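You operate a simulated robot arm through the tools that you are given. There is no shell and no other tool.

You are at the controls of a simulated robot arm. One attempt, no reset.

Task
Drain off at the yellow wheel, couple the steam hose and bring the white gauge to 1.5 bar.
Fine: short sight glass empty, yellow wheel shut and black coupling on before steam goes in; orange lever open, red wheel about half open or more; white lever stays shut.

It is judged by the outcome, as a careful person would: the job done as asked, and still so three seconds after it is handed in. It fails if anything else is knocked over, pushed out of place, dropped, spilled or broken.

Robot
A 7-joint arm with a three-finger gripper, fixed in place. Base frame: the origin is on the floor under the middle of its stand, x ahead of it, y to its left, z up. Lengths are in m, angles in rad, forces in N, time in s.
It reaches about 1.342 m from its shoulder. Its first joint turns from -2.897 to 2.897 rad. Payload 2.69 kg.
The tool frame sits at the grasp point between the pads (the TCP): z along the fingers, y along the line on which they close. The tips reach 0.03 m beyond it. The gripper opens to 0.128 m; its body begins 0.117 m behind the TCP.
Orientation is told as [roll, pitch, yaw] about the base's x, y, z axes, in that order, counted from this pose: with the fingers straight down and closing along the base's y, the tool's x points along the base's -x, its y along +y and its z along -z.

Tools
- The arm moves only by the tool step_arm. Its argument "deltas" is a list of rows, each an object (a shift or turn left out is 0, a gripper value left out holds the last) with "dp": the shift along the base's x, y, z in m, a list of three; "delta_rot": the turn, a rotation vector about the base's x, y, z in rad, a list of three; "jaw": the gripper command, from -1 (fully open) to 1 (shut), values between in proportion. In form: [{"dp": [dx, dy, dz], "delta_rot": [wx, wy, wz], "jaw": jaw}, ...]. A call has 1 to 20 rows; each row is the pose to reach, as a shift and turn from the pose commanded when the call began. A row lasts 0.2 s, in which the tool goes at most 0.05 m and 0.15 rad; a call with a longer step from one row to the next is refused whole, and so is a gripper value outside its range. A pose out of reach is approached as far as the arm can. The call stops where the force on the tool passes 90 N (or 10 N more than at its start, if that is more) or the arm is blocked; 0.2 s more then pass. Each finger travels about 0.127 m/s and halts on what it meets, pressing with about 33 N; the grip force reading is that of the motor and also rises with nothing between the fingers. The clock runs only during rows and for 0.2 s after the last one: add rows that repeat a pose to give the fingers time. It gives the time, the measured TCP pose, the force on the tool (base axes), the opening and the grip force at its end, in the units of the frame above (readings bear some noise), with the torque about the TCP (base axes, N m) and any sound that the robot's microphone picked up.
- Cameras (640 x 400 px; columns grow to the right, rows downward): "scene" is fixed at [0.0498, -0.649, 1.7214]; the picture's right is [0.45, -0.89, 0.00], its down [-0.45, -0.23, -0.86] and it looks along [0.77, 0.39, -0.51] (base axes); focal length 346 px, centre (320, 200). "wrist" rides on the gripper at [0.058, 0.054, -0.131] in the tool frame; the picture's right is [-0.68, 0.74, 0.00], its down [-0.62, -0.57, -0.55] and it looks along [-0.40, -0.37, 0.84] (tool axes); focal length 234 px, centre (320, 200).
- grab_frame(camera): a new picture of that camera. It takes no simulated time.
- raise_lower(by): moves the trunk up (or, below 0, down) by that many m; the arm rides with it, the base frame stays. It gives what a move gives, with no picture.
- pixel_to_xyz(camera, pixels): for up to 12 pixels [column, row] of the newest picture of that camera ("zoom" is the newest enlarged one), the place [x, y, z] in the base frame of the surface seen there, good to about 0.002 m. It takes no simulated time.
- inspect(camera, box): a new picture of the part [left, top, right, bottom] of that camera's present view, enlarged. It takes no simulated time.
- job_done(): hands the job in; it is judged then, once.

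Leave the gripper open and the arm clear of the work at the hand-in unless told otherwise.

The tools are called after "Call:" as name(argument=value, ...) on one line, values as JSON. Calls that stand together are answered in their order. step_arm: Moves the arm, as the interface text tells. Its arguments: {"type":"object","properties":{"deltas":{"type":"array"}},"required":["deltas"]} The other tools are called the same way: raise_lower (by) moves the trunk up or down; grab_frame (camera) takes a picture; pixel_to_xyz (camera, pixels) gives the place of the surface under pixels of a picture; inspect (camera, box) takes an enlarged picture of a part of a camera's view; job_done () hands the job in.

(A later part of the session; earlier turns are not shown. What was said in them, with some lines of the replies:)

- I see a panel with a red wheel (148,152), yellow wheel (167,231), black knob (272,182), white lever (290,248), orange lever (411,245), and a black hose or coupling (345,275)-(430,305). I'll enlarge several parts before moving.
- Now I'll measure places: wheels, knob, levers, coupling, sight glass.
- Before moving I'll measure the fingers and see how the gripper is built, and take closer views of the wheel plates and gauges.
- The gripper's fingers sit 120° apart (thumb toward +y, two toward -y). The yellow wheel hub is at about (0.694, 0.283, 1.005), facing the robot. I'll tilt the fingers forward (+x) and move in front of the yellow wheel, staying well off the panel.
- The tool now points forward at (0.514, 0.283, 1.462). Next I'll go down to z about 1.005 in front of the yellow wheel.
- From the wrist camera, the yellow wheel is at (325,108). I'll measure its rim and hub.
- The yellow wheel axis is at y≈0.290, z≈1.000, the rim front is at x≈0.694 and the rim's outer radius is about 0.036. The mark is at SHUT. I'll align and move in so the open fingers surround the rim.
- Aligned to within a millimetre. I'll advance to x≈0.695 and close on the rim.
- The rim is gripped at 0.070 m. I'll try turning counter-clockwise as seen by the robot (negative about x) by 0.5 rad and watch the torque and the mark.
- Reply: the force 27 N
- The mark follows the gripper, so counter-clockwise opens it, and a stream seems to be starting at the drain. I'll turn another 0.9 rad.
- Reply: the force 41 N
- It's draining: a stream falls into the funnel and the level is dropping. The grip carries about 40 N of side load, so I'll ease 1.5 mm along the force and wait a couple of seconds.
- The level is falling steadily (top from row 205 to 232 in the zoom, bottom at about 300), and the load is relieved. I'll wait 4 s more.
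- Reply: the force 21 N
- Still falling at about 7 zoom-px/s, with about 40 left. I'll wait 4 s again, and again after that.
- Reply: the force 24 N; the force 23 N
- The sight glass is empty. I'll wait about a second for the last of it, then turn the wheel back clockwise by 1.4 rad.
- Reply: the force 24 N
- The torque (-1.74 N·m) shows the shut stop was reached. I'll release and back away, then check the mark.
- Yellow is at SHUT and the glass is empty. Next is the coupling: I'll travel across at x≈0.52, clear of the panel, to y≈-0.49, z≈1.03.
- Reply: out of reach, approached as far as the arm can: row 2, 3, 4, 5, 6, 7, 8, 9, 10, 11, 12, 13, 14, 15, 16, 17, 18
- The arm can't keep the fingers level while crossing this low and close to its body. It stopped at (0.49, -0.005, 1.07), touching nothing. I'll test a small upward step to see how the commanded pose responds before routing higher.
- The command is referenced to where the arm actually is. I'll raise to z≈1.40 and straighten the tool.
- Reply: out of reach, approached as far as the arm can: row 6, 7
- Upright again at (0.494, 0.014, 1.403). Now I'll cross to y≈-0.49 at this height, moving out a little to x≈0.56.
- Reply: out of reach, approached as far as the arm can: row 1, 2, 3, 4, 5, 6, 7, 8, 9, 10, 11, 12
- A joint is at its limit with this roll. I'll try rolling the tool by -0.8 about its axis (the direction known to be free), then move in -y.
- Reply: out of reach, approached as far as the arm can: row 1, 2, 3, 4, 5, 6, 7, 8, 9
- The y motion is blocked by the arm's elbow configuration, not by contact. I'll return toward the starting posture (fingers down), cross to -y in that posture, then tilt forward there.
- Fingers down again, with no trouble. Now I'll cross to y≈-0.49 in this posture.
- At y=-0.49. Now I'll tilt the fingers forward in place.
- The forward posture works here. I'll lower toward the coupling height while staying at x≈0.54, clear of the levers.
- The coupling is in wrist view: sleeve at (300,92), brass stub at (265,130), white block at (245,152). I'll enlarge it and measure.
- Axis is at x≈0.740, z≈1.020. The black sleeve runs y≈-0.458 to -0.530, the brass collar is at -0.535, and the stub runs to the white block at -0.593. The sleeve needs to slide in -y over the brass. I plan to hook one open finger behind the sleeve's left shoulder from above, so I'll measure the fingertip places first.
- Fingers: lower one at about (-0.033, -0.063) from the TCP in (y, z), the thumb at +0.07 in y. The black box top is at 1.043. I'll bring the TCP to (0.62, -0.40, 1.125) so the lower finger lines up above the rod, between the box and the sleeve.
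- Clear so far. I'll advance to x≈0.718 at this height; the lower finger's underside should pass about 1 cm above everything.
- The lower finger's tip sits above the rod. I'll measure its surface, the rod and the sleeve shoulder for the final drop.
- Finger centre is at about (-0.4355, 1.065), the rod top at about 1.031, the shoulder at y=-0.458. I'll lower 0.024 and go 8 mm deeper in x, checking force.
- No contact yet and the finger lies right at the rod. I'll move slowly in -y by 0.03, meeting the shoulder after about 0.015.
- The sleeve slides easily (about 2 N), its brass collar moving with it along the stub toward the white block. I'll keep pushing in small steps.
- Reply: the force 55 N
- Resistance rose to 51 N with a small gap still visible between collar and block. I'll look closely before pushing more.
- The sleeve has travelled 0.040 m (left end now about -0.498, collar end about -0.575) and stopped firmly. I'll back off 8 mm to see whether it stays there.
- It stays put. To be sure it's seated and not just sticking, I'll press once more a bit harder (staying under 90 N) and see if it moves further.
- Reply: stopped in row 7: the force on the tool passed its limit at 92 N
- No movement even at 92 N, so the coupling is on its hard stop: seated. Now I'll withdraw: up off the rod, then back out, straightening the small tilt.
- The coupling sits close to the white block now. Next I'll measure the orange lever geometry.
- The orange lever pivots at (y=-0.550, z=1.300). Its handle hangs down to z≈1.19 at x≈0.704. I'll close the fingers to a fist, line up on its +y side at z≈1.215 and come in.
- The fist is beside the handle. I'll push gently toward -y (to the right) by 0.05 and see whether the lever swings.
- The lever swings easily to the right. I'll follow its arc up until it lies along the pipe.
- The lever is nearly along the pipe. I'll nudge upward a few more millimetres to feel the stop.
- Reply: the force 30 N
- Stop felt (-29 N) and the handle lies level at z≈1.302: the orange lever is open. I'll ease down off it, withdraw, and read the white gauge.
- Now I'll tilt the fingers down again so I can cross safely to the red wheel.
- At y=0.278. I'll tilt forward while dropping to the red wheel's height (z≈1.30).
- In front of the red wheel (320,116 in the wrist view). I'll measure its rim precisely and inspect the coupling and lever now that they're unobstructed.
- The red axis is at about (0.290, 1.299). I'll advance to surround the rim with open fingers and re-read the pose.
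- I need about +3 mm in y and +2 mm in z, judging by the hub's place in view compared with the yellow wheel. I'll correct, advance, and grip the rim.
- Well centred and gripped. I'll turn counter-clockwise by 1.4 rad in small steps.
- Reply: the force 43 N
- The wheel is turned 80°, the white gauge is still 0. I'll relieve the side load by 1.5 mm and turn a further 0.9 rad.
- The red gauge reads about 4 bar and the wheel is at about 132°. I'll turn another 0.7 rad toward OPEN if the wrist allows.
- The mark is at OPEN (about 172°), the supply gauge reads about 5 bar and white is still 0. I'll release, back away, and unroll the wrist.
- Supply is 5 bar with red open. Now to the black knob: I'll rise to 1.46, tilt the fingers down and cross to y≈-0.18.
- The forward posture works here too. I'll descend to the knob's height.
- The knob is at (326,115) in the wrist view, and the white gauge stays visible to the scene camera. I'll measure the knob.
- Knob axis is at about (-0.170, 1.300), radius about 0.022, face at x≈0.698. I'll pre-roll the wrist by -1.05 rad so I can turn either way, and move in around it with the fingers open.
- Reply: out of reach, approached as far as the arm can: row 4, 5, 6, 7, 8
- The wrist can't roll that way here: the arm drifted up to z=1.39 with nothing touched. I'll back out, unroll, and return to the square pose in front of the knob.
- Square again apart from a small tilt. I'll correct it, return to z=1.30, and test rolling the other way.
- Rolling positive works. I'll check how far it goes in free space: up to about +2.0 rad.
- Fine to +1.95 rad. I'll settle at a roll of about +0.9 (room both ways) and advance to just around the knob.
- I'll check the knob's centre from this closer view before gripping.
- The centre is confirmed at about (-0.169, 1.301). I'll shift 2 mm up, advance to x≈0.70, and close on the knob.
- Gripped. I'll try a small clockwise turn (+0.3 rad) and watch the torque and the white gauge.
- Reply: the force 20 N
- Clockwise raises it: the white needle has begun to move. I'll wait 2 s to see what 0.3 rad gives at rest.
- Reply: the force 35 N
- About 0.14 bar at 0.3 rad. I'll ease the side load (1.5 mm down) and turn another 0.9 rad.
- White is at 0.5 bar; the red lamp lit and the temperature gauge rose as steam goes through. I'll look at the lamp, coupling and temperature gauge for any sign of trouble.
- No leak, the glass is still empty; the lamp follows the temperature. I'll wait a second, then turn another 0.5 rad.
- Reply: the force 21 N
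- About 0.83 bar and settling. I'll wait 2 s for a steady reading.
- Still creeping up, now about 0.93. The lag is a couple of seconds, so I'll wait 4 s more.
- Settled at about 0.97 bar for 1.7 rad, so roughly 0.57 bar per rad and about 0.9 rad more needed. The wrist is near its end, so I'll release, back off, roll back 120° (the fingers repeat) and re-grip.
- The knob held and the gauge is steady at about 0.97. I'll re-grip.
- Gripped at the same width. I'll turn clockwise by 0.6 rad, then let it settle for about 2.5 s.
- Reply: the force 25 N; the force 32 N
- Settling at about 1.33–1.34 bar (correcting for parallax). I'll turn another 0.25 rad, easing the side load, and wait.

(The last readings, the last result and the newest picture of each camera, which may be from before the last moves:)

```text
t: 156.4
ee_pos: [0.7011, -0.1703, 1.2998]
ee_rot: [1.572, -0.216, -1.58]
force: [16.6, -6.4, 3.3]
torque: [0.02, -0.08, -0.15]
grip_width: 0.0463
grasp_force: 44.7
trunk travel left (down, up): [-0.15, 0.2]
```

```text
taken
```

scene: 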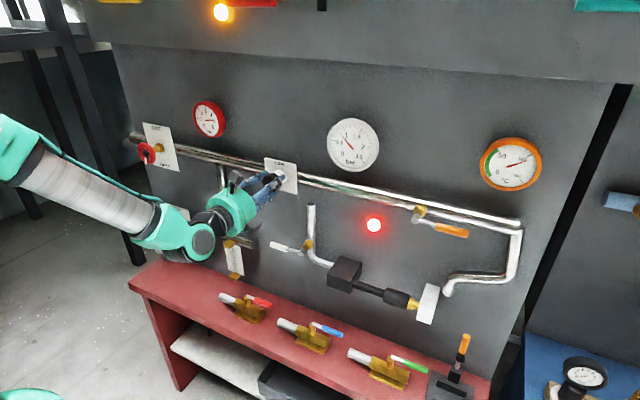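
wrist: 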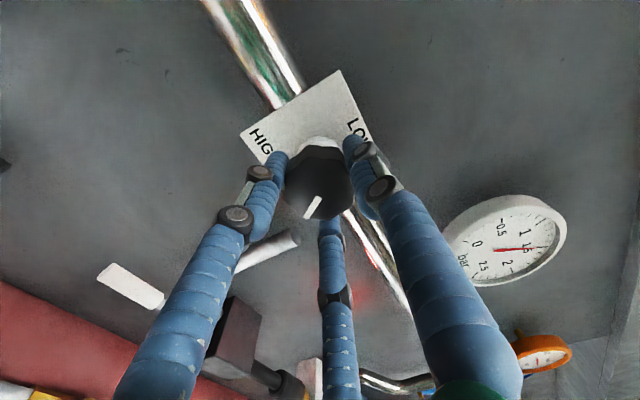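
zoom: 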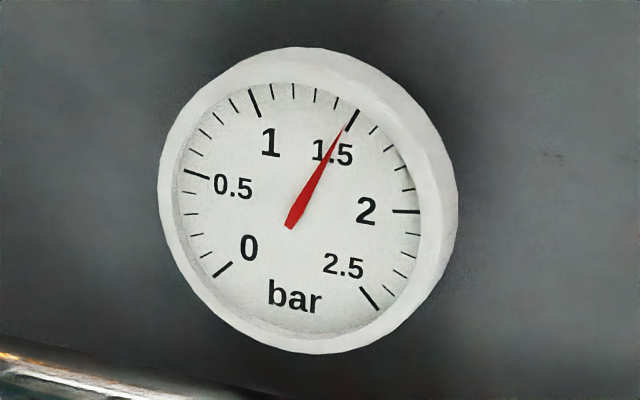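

Very near 1.5. I'll take a closer view of the dial for a fine reading.

Call:
inspect(camera="scene", box=[335, 118, 375, 158])

Call:
inspect(camera="wrist", box=[430, 180, 580, 300])

```text
10.00 times, centred on (355, 138) of scene
```

zoom: 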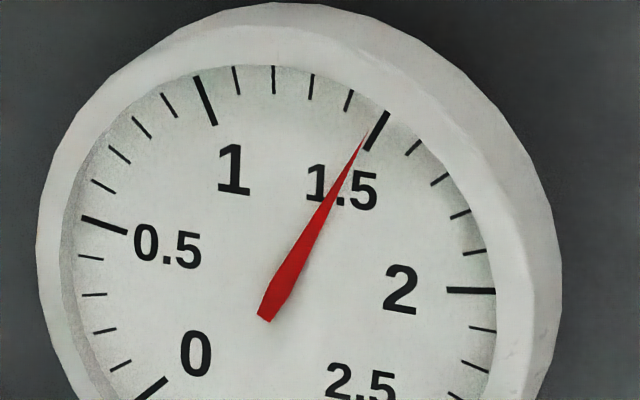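

```text
3.33 times, centred on (505, 240) of wrist
```

zoom: 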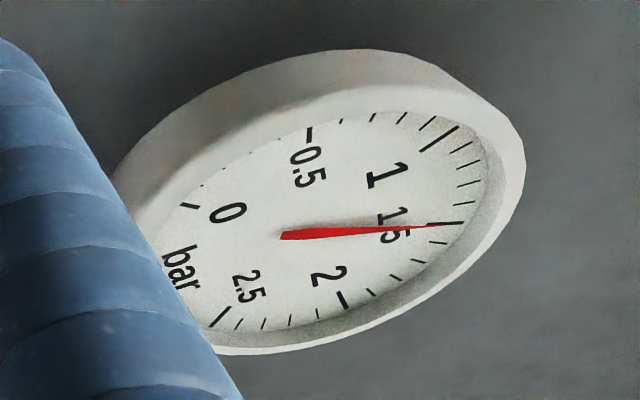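

The needle line (little parallax at this angle) reads about 1.475 bar. I'll add a fine +0.04 rad and settle.

Call:
step_arm(deltas=[{"dp": [0.0005, -0.0002, 0], "delta_rot": [0.04, 0, 0]}, {"dp": [0.0005, -0.0002, 0], "delta_rot": [0.04, 0, 0]}, {"dp": [0.0005, -0.0002, 0], "delta_rot": [0.04, 0, 0]}, {"dp": [0.0005, -0.0002, 0], "delta_rot": [0.04, 0, 0]}, {"dp": [0.0005, -0.0002, 0], "delta_rot": [0.04, 0, 0]}, {"dp": [0.0005, -0.0002, 0], "delta_rot": [0.04, 0, 0]}, {"dp": [0.0005, -0.0002, 0], "delta_rot": [0.04, 0, 0]}, {"dp": [0.0005, -0.0002, 0], "delta_rot": [0.04, 0, 0]}, {"dp": [0.0005, -0.0002, 0], "delta_rot": [0.04, 0, 0]}, {"dp": [0.0005, -0.0002, 0], "delta_rot": [0.04, 0, 0]}, {"dp": [0.0005, -0.0002, 0], "delta_rot": [0.04, 0, 0]}, {"dp": [0.0005, -0.0002, 0], "delta_rot": [0.04, 0, 0]}, {"dp": [0.0005, -0.0002, 0], "delta_rot": [0.04, 0, 0]}, {"dp": [0.0005, -0.0002, 0], "delta_rot": [0.04, 0, 0]}, {"dp": [0.0005, -0.0002, 0], "delta_rot": [0.04, 0, 0]}, {"dp": [0.0005, -0.0002, 0], "delta_rot": [0.04, 0, 0]}, {"dp": [0.0005, -0.0002, 0], "delta_rot": [0.04, 0, 0]}, {"dp": [0.0005, -0.0002, 0], "delta_rot": [0.04, 0, 0]}, {"dp": [0.0005, -0.0002, 0], "delta_rot": [0.04, 0, 0]}, {"dp": [0.0005, -0.0002, 0], "delta_rot": [0.04, 0, 0]}])

Call:
inspect(camera="scene", box=[335, 118, 375, 158])

Call:
inspect(camera="scene", box=[320, 190, 480, 330])

```text
t: 160.6
ee_pos: [0.7019, -0.1706, 1.3007]
ee_rot: [1.572, -0.177, -1.581]
force: [1.4, -4.6, -2.4]
torque: [-0.03, 0.1, -0.14]
grip_width: 0.0467
grasp_force: 45.1
trunk travel left (down, up): [-0.15, 0.2]
```

```text
10.00 times, centred on (355, 138) of scene
```

zoom: 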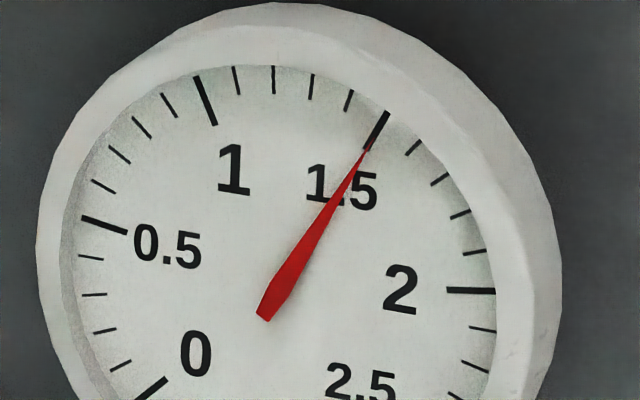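

```text
2.86 times, centred on (400, 260) of scene
```

zoom: 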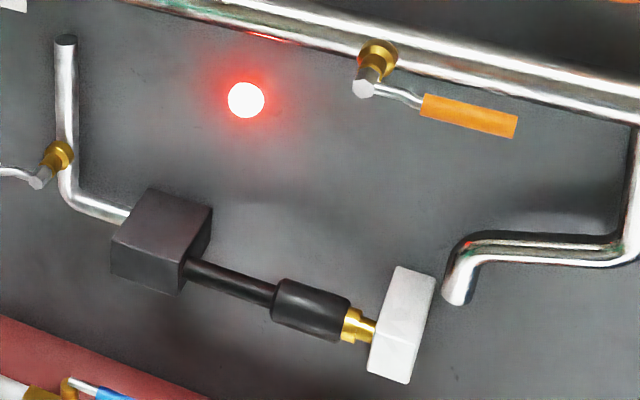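

The needle points right at the 1.5 mark, the coupling is dry. I'll release the knob gently and back straight out.

Call:
step_arm(deltas=[{"jaw": -0.3}, {"jaw": -1}, {"jaw": -1}, {"jaw": -1}, {"dp": [-0.02, 0, 0], "jaw": -1}, {"dp": [-0.06, 0, 0]}, {"dp": [-0.1, 0, 0]}, {"dp": [-0.14, 0, 0]}, {"dp": [-0.16, 0, 0]}, {"dp": [-0.16, 0, 0]}, {"dp": [-0.16, 0, 0]}, {"dp": [-0.16, 0, 0]}, {"dp": [-0.16, 0, 0]}, {"dp": [-0.16, 0, 0]}, {"dp": [-0.16, 0, 0]}, {"dp": [-0.16, 0, 0]}])

Call:
inspect(camera="scene", box=[335, 118, 375, 158])

Call:
grab_frame(camera="scene")

Call:
grab_frame(camera="wrist")

```text
t: 164.0
ee_pos: [0.5416, -0.1694, 1.3001]
ee_rot: [1.574, -0.177, -1.582]
force: [-0.2, -0.5, 0.6]
torque: [0.03, 0.04, 0.02]
grip_width: 0.1281
grasp_force: 0.2
trunk travel left (down, up): [-0.15, 0.2]
```

```text
10.00 times, centred on (355, 138) of scene
```

zoom: 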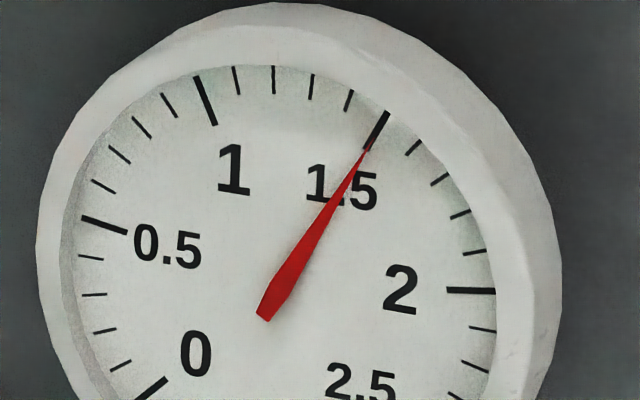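

```text
taken
```

scene: 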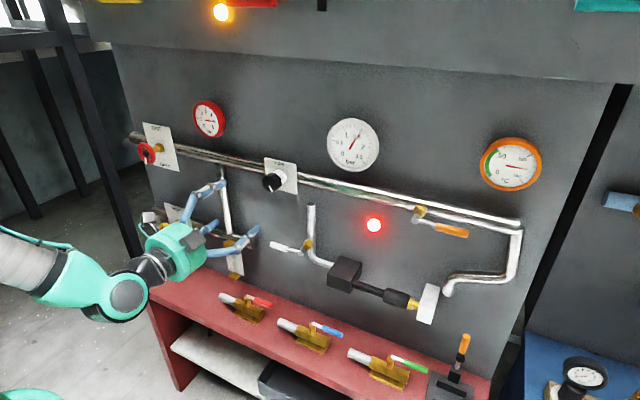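

```text
taken
```

wrist: 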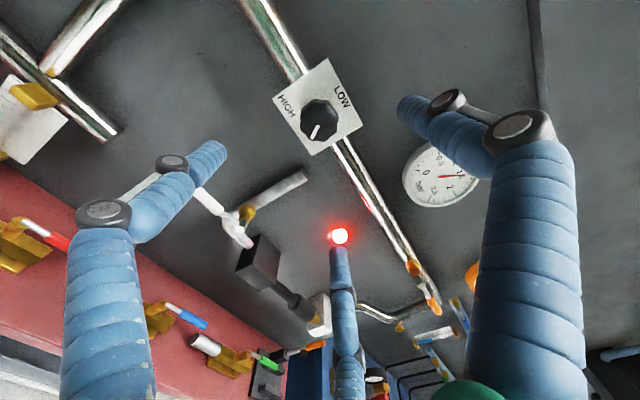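

The gauge holds at 1.5. I'll unroll the wrist and lift the arm clear so I can check the whole panel.

Call:
step_arm(deltas=[{"dp": [-0.005, 0, 0.02], "delta_rot": [-0.14, 0, 0]}, {"dp": [-0.01, 0, 0.04], "delta_rot": [-0.28, 0, 0]}, {"dp": [-0.01, 0, 0.06], "delta_rot": [-0.42, 0, 0]}, {"dp": [-0.01, 0, 0.08], "delta_rot": [-0.56, 0, 0]}, {"dp": [-0.01, 0, 0.1], "delta_rot": [-0.7, 0, 0]}, {"dp": [-0.01, 0, 0.12], "delta_rot": [-0.84, 0, 0]}, {"dp": [-0.01, 0, 0.14], "delta_rot": [-0.98, 0, 0]}, {"dp": [-0.01, 0, 0.16], "delta_rot": [-1.12, 0, 0]}, {"dp": [-0.01, 0, 0.16], "delta_rot": [-1.26, 0, 0]}, {"dp": [-0.01, 0, 0.16], "delta_rot": [-1.39, 0, 0]}])

Call:
step_arm(deltas=[{"delta_rot": [0, 0.14, 0]}, {"delta_rot": [0, 0.28, 0]}, {"delta_rot": [0, 0.42, 0]}, {"delta_rot": [0, 0.56, 0]}, {"delta_rot": [0, 0.7, 0]}, {"delta_rot": [0, 0.84, 0]}, {"delta_rot": [0, 0.98, 0]}, {"delta_rot": [0, 1.12, 0]}, {"delta_rot": [0, 1.26, 0]}, {"delta_rot": [0, 1.4, 0]}, {"delta_rot": [0, 1.54, 0]}])

Call:
grab_frame(camera="scene")

Call:
inspect(camera="scene", box=[120, 90, 320, 290])

Call:
inspect(camera="scene", box=[335, 118, 375, 158])

Call:
inspect(camera="scene", box=[260, 190, 500, 390])

```text
t: 166.2
ee_pos: [0.5323, -0.1705, 1.46]
ee_rot: [2.939, -1.561, -2.942]
force: [-0.1, 0.5, -0.5]
torque: [0.01, -0.01, -0.03]
grip_width: 0.1278
grasp_force: 0.2
trunk travel left (down, up): [-0.15, 0.2]
```

```text
t: 168.6
ee_pos: [0.5326, -0.1699, 1.4601]
ee_rot: [0.001, -0.04, -0.003]
force: [0.6, 0.6, 1.1]
torque: [-0.01, -0.03, 0.0]
grip_width: 0.1278
grasp_force: 0.0
trunk travel left (down, up): [-0.15, 0.2]
```

```text
taken
```

scene: 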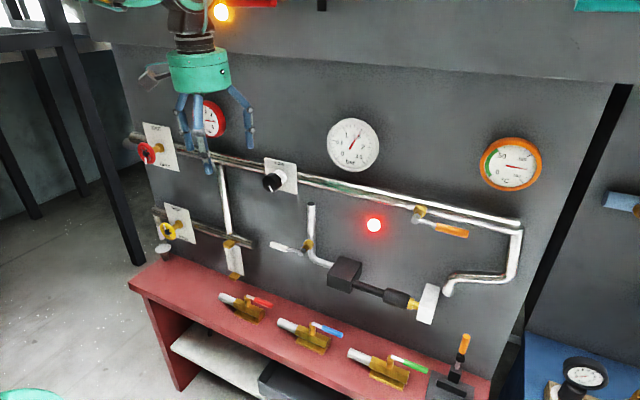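

```text
2.00 times, centred on (220, 190) of scene
```

zoom: 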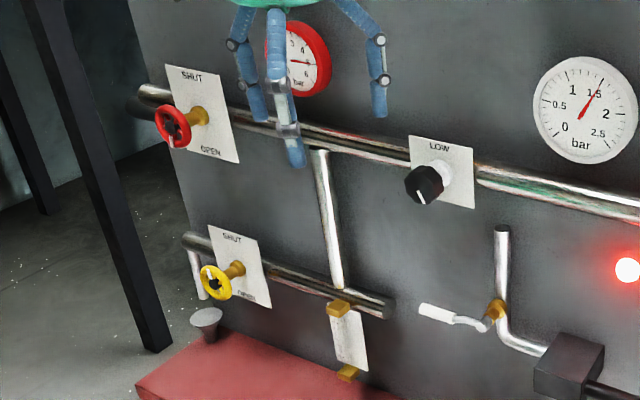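

```text
10.00 times, centred on (355, 138) of scene
```

zoom: 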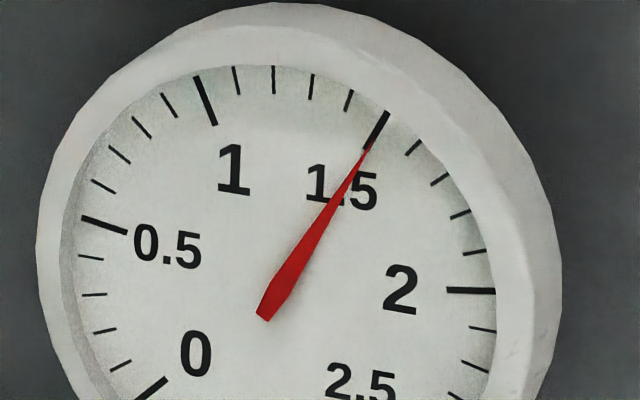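

```text
2.00 times, centred on (380, 290) of scene
```

zoom: 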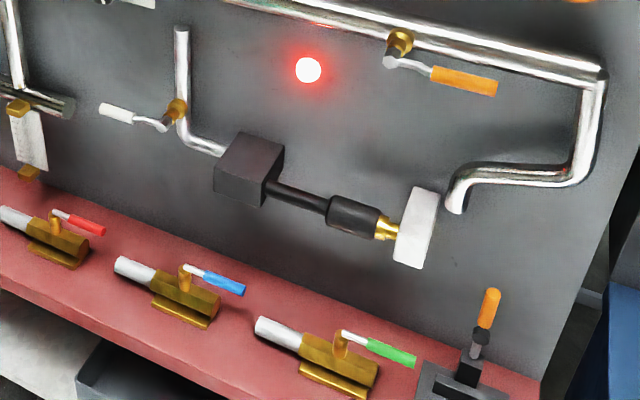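

Everything is as asked:
- **Drain:** the sight glass is empty and the yellow wheel is at SHUT.
- **Coupling:** it is seated and dry.
- **Steam valves:** the orange lever lies along the pipe and the red wheel is at OPEN.
- **White lever:** still shut.
- **White gauge:** steady at 1.5 bar.

The gripper is open and the arm is clear, so I'm handing in.

Call:
job_done()

```text
The job is handed in.
```

The job is handed in: the white gauge was steady at 1.5 bar at the last check, and I saw no leaks.

- **Drain:** I opened the yellow wheel until the short sight glass was empty, then turned it back to its SHUT stop. The glass was still empty at the end.
- **Steam hose:** I slid the black coupling along the brass stub until it hit a hard stop. About 2 cm of brass still shows next to the white block. The coupling did not move further under about 90 N, so I took it as seated.
- **Steam valves:** The orange lever is fully open and the red wheel is about 172° round, at OPEN. The red supply gauge reads 5 bar.
- **White lever:** I left it shut.
- **Pressure:** I raised the black knob slowly until the white gauge reached 1.5 bar. It held there after I let go.

The red lamp lit while I was raising the pressure, as the temperature gauge climbed. I took that as normal.

The gripper is open and the arm is clear of the panel.
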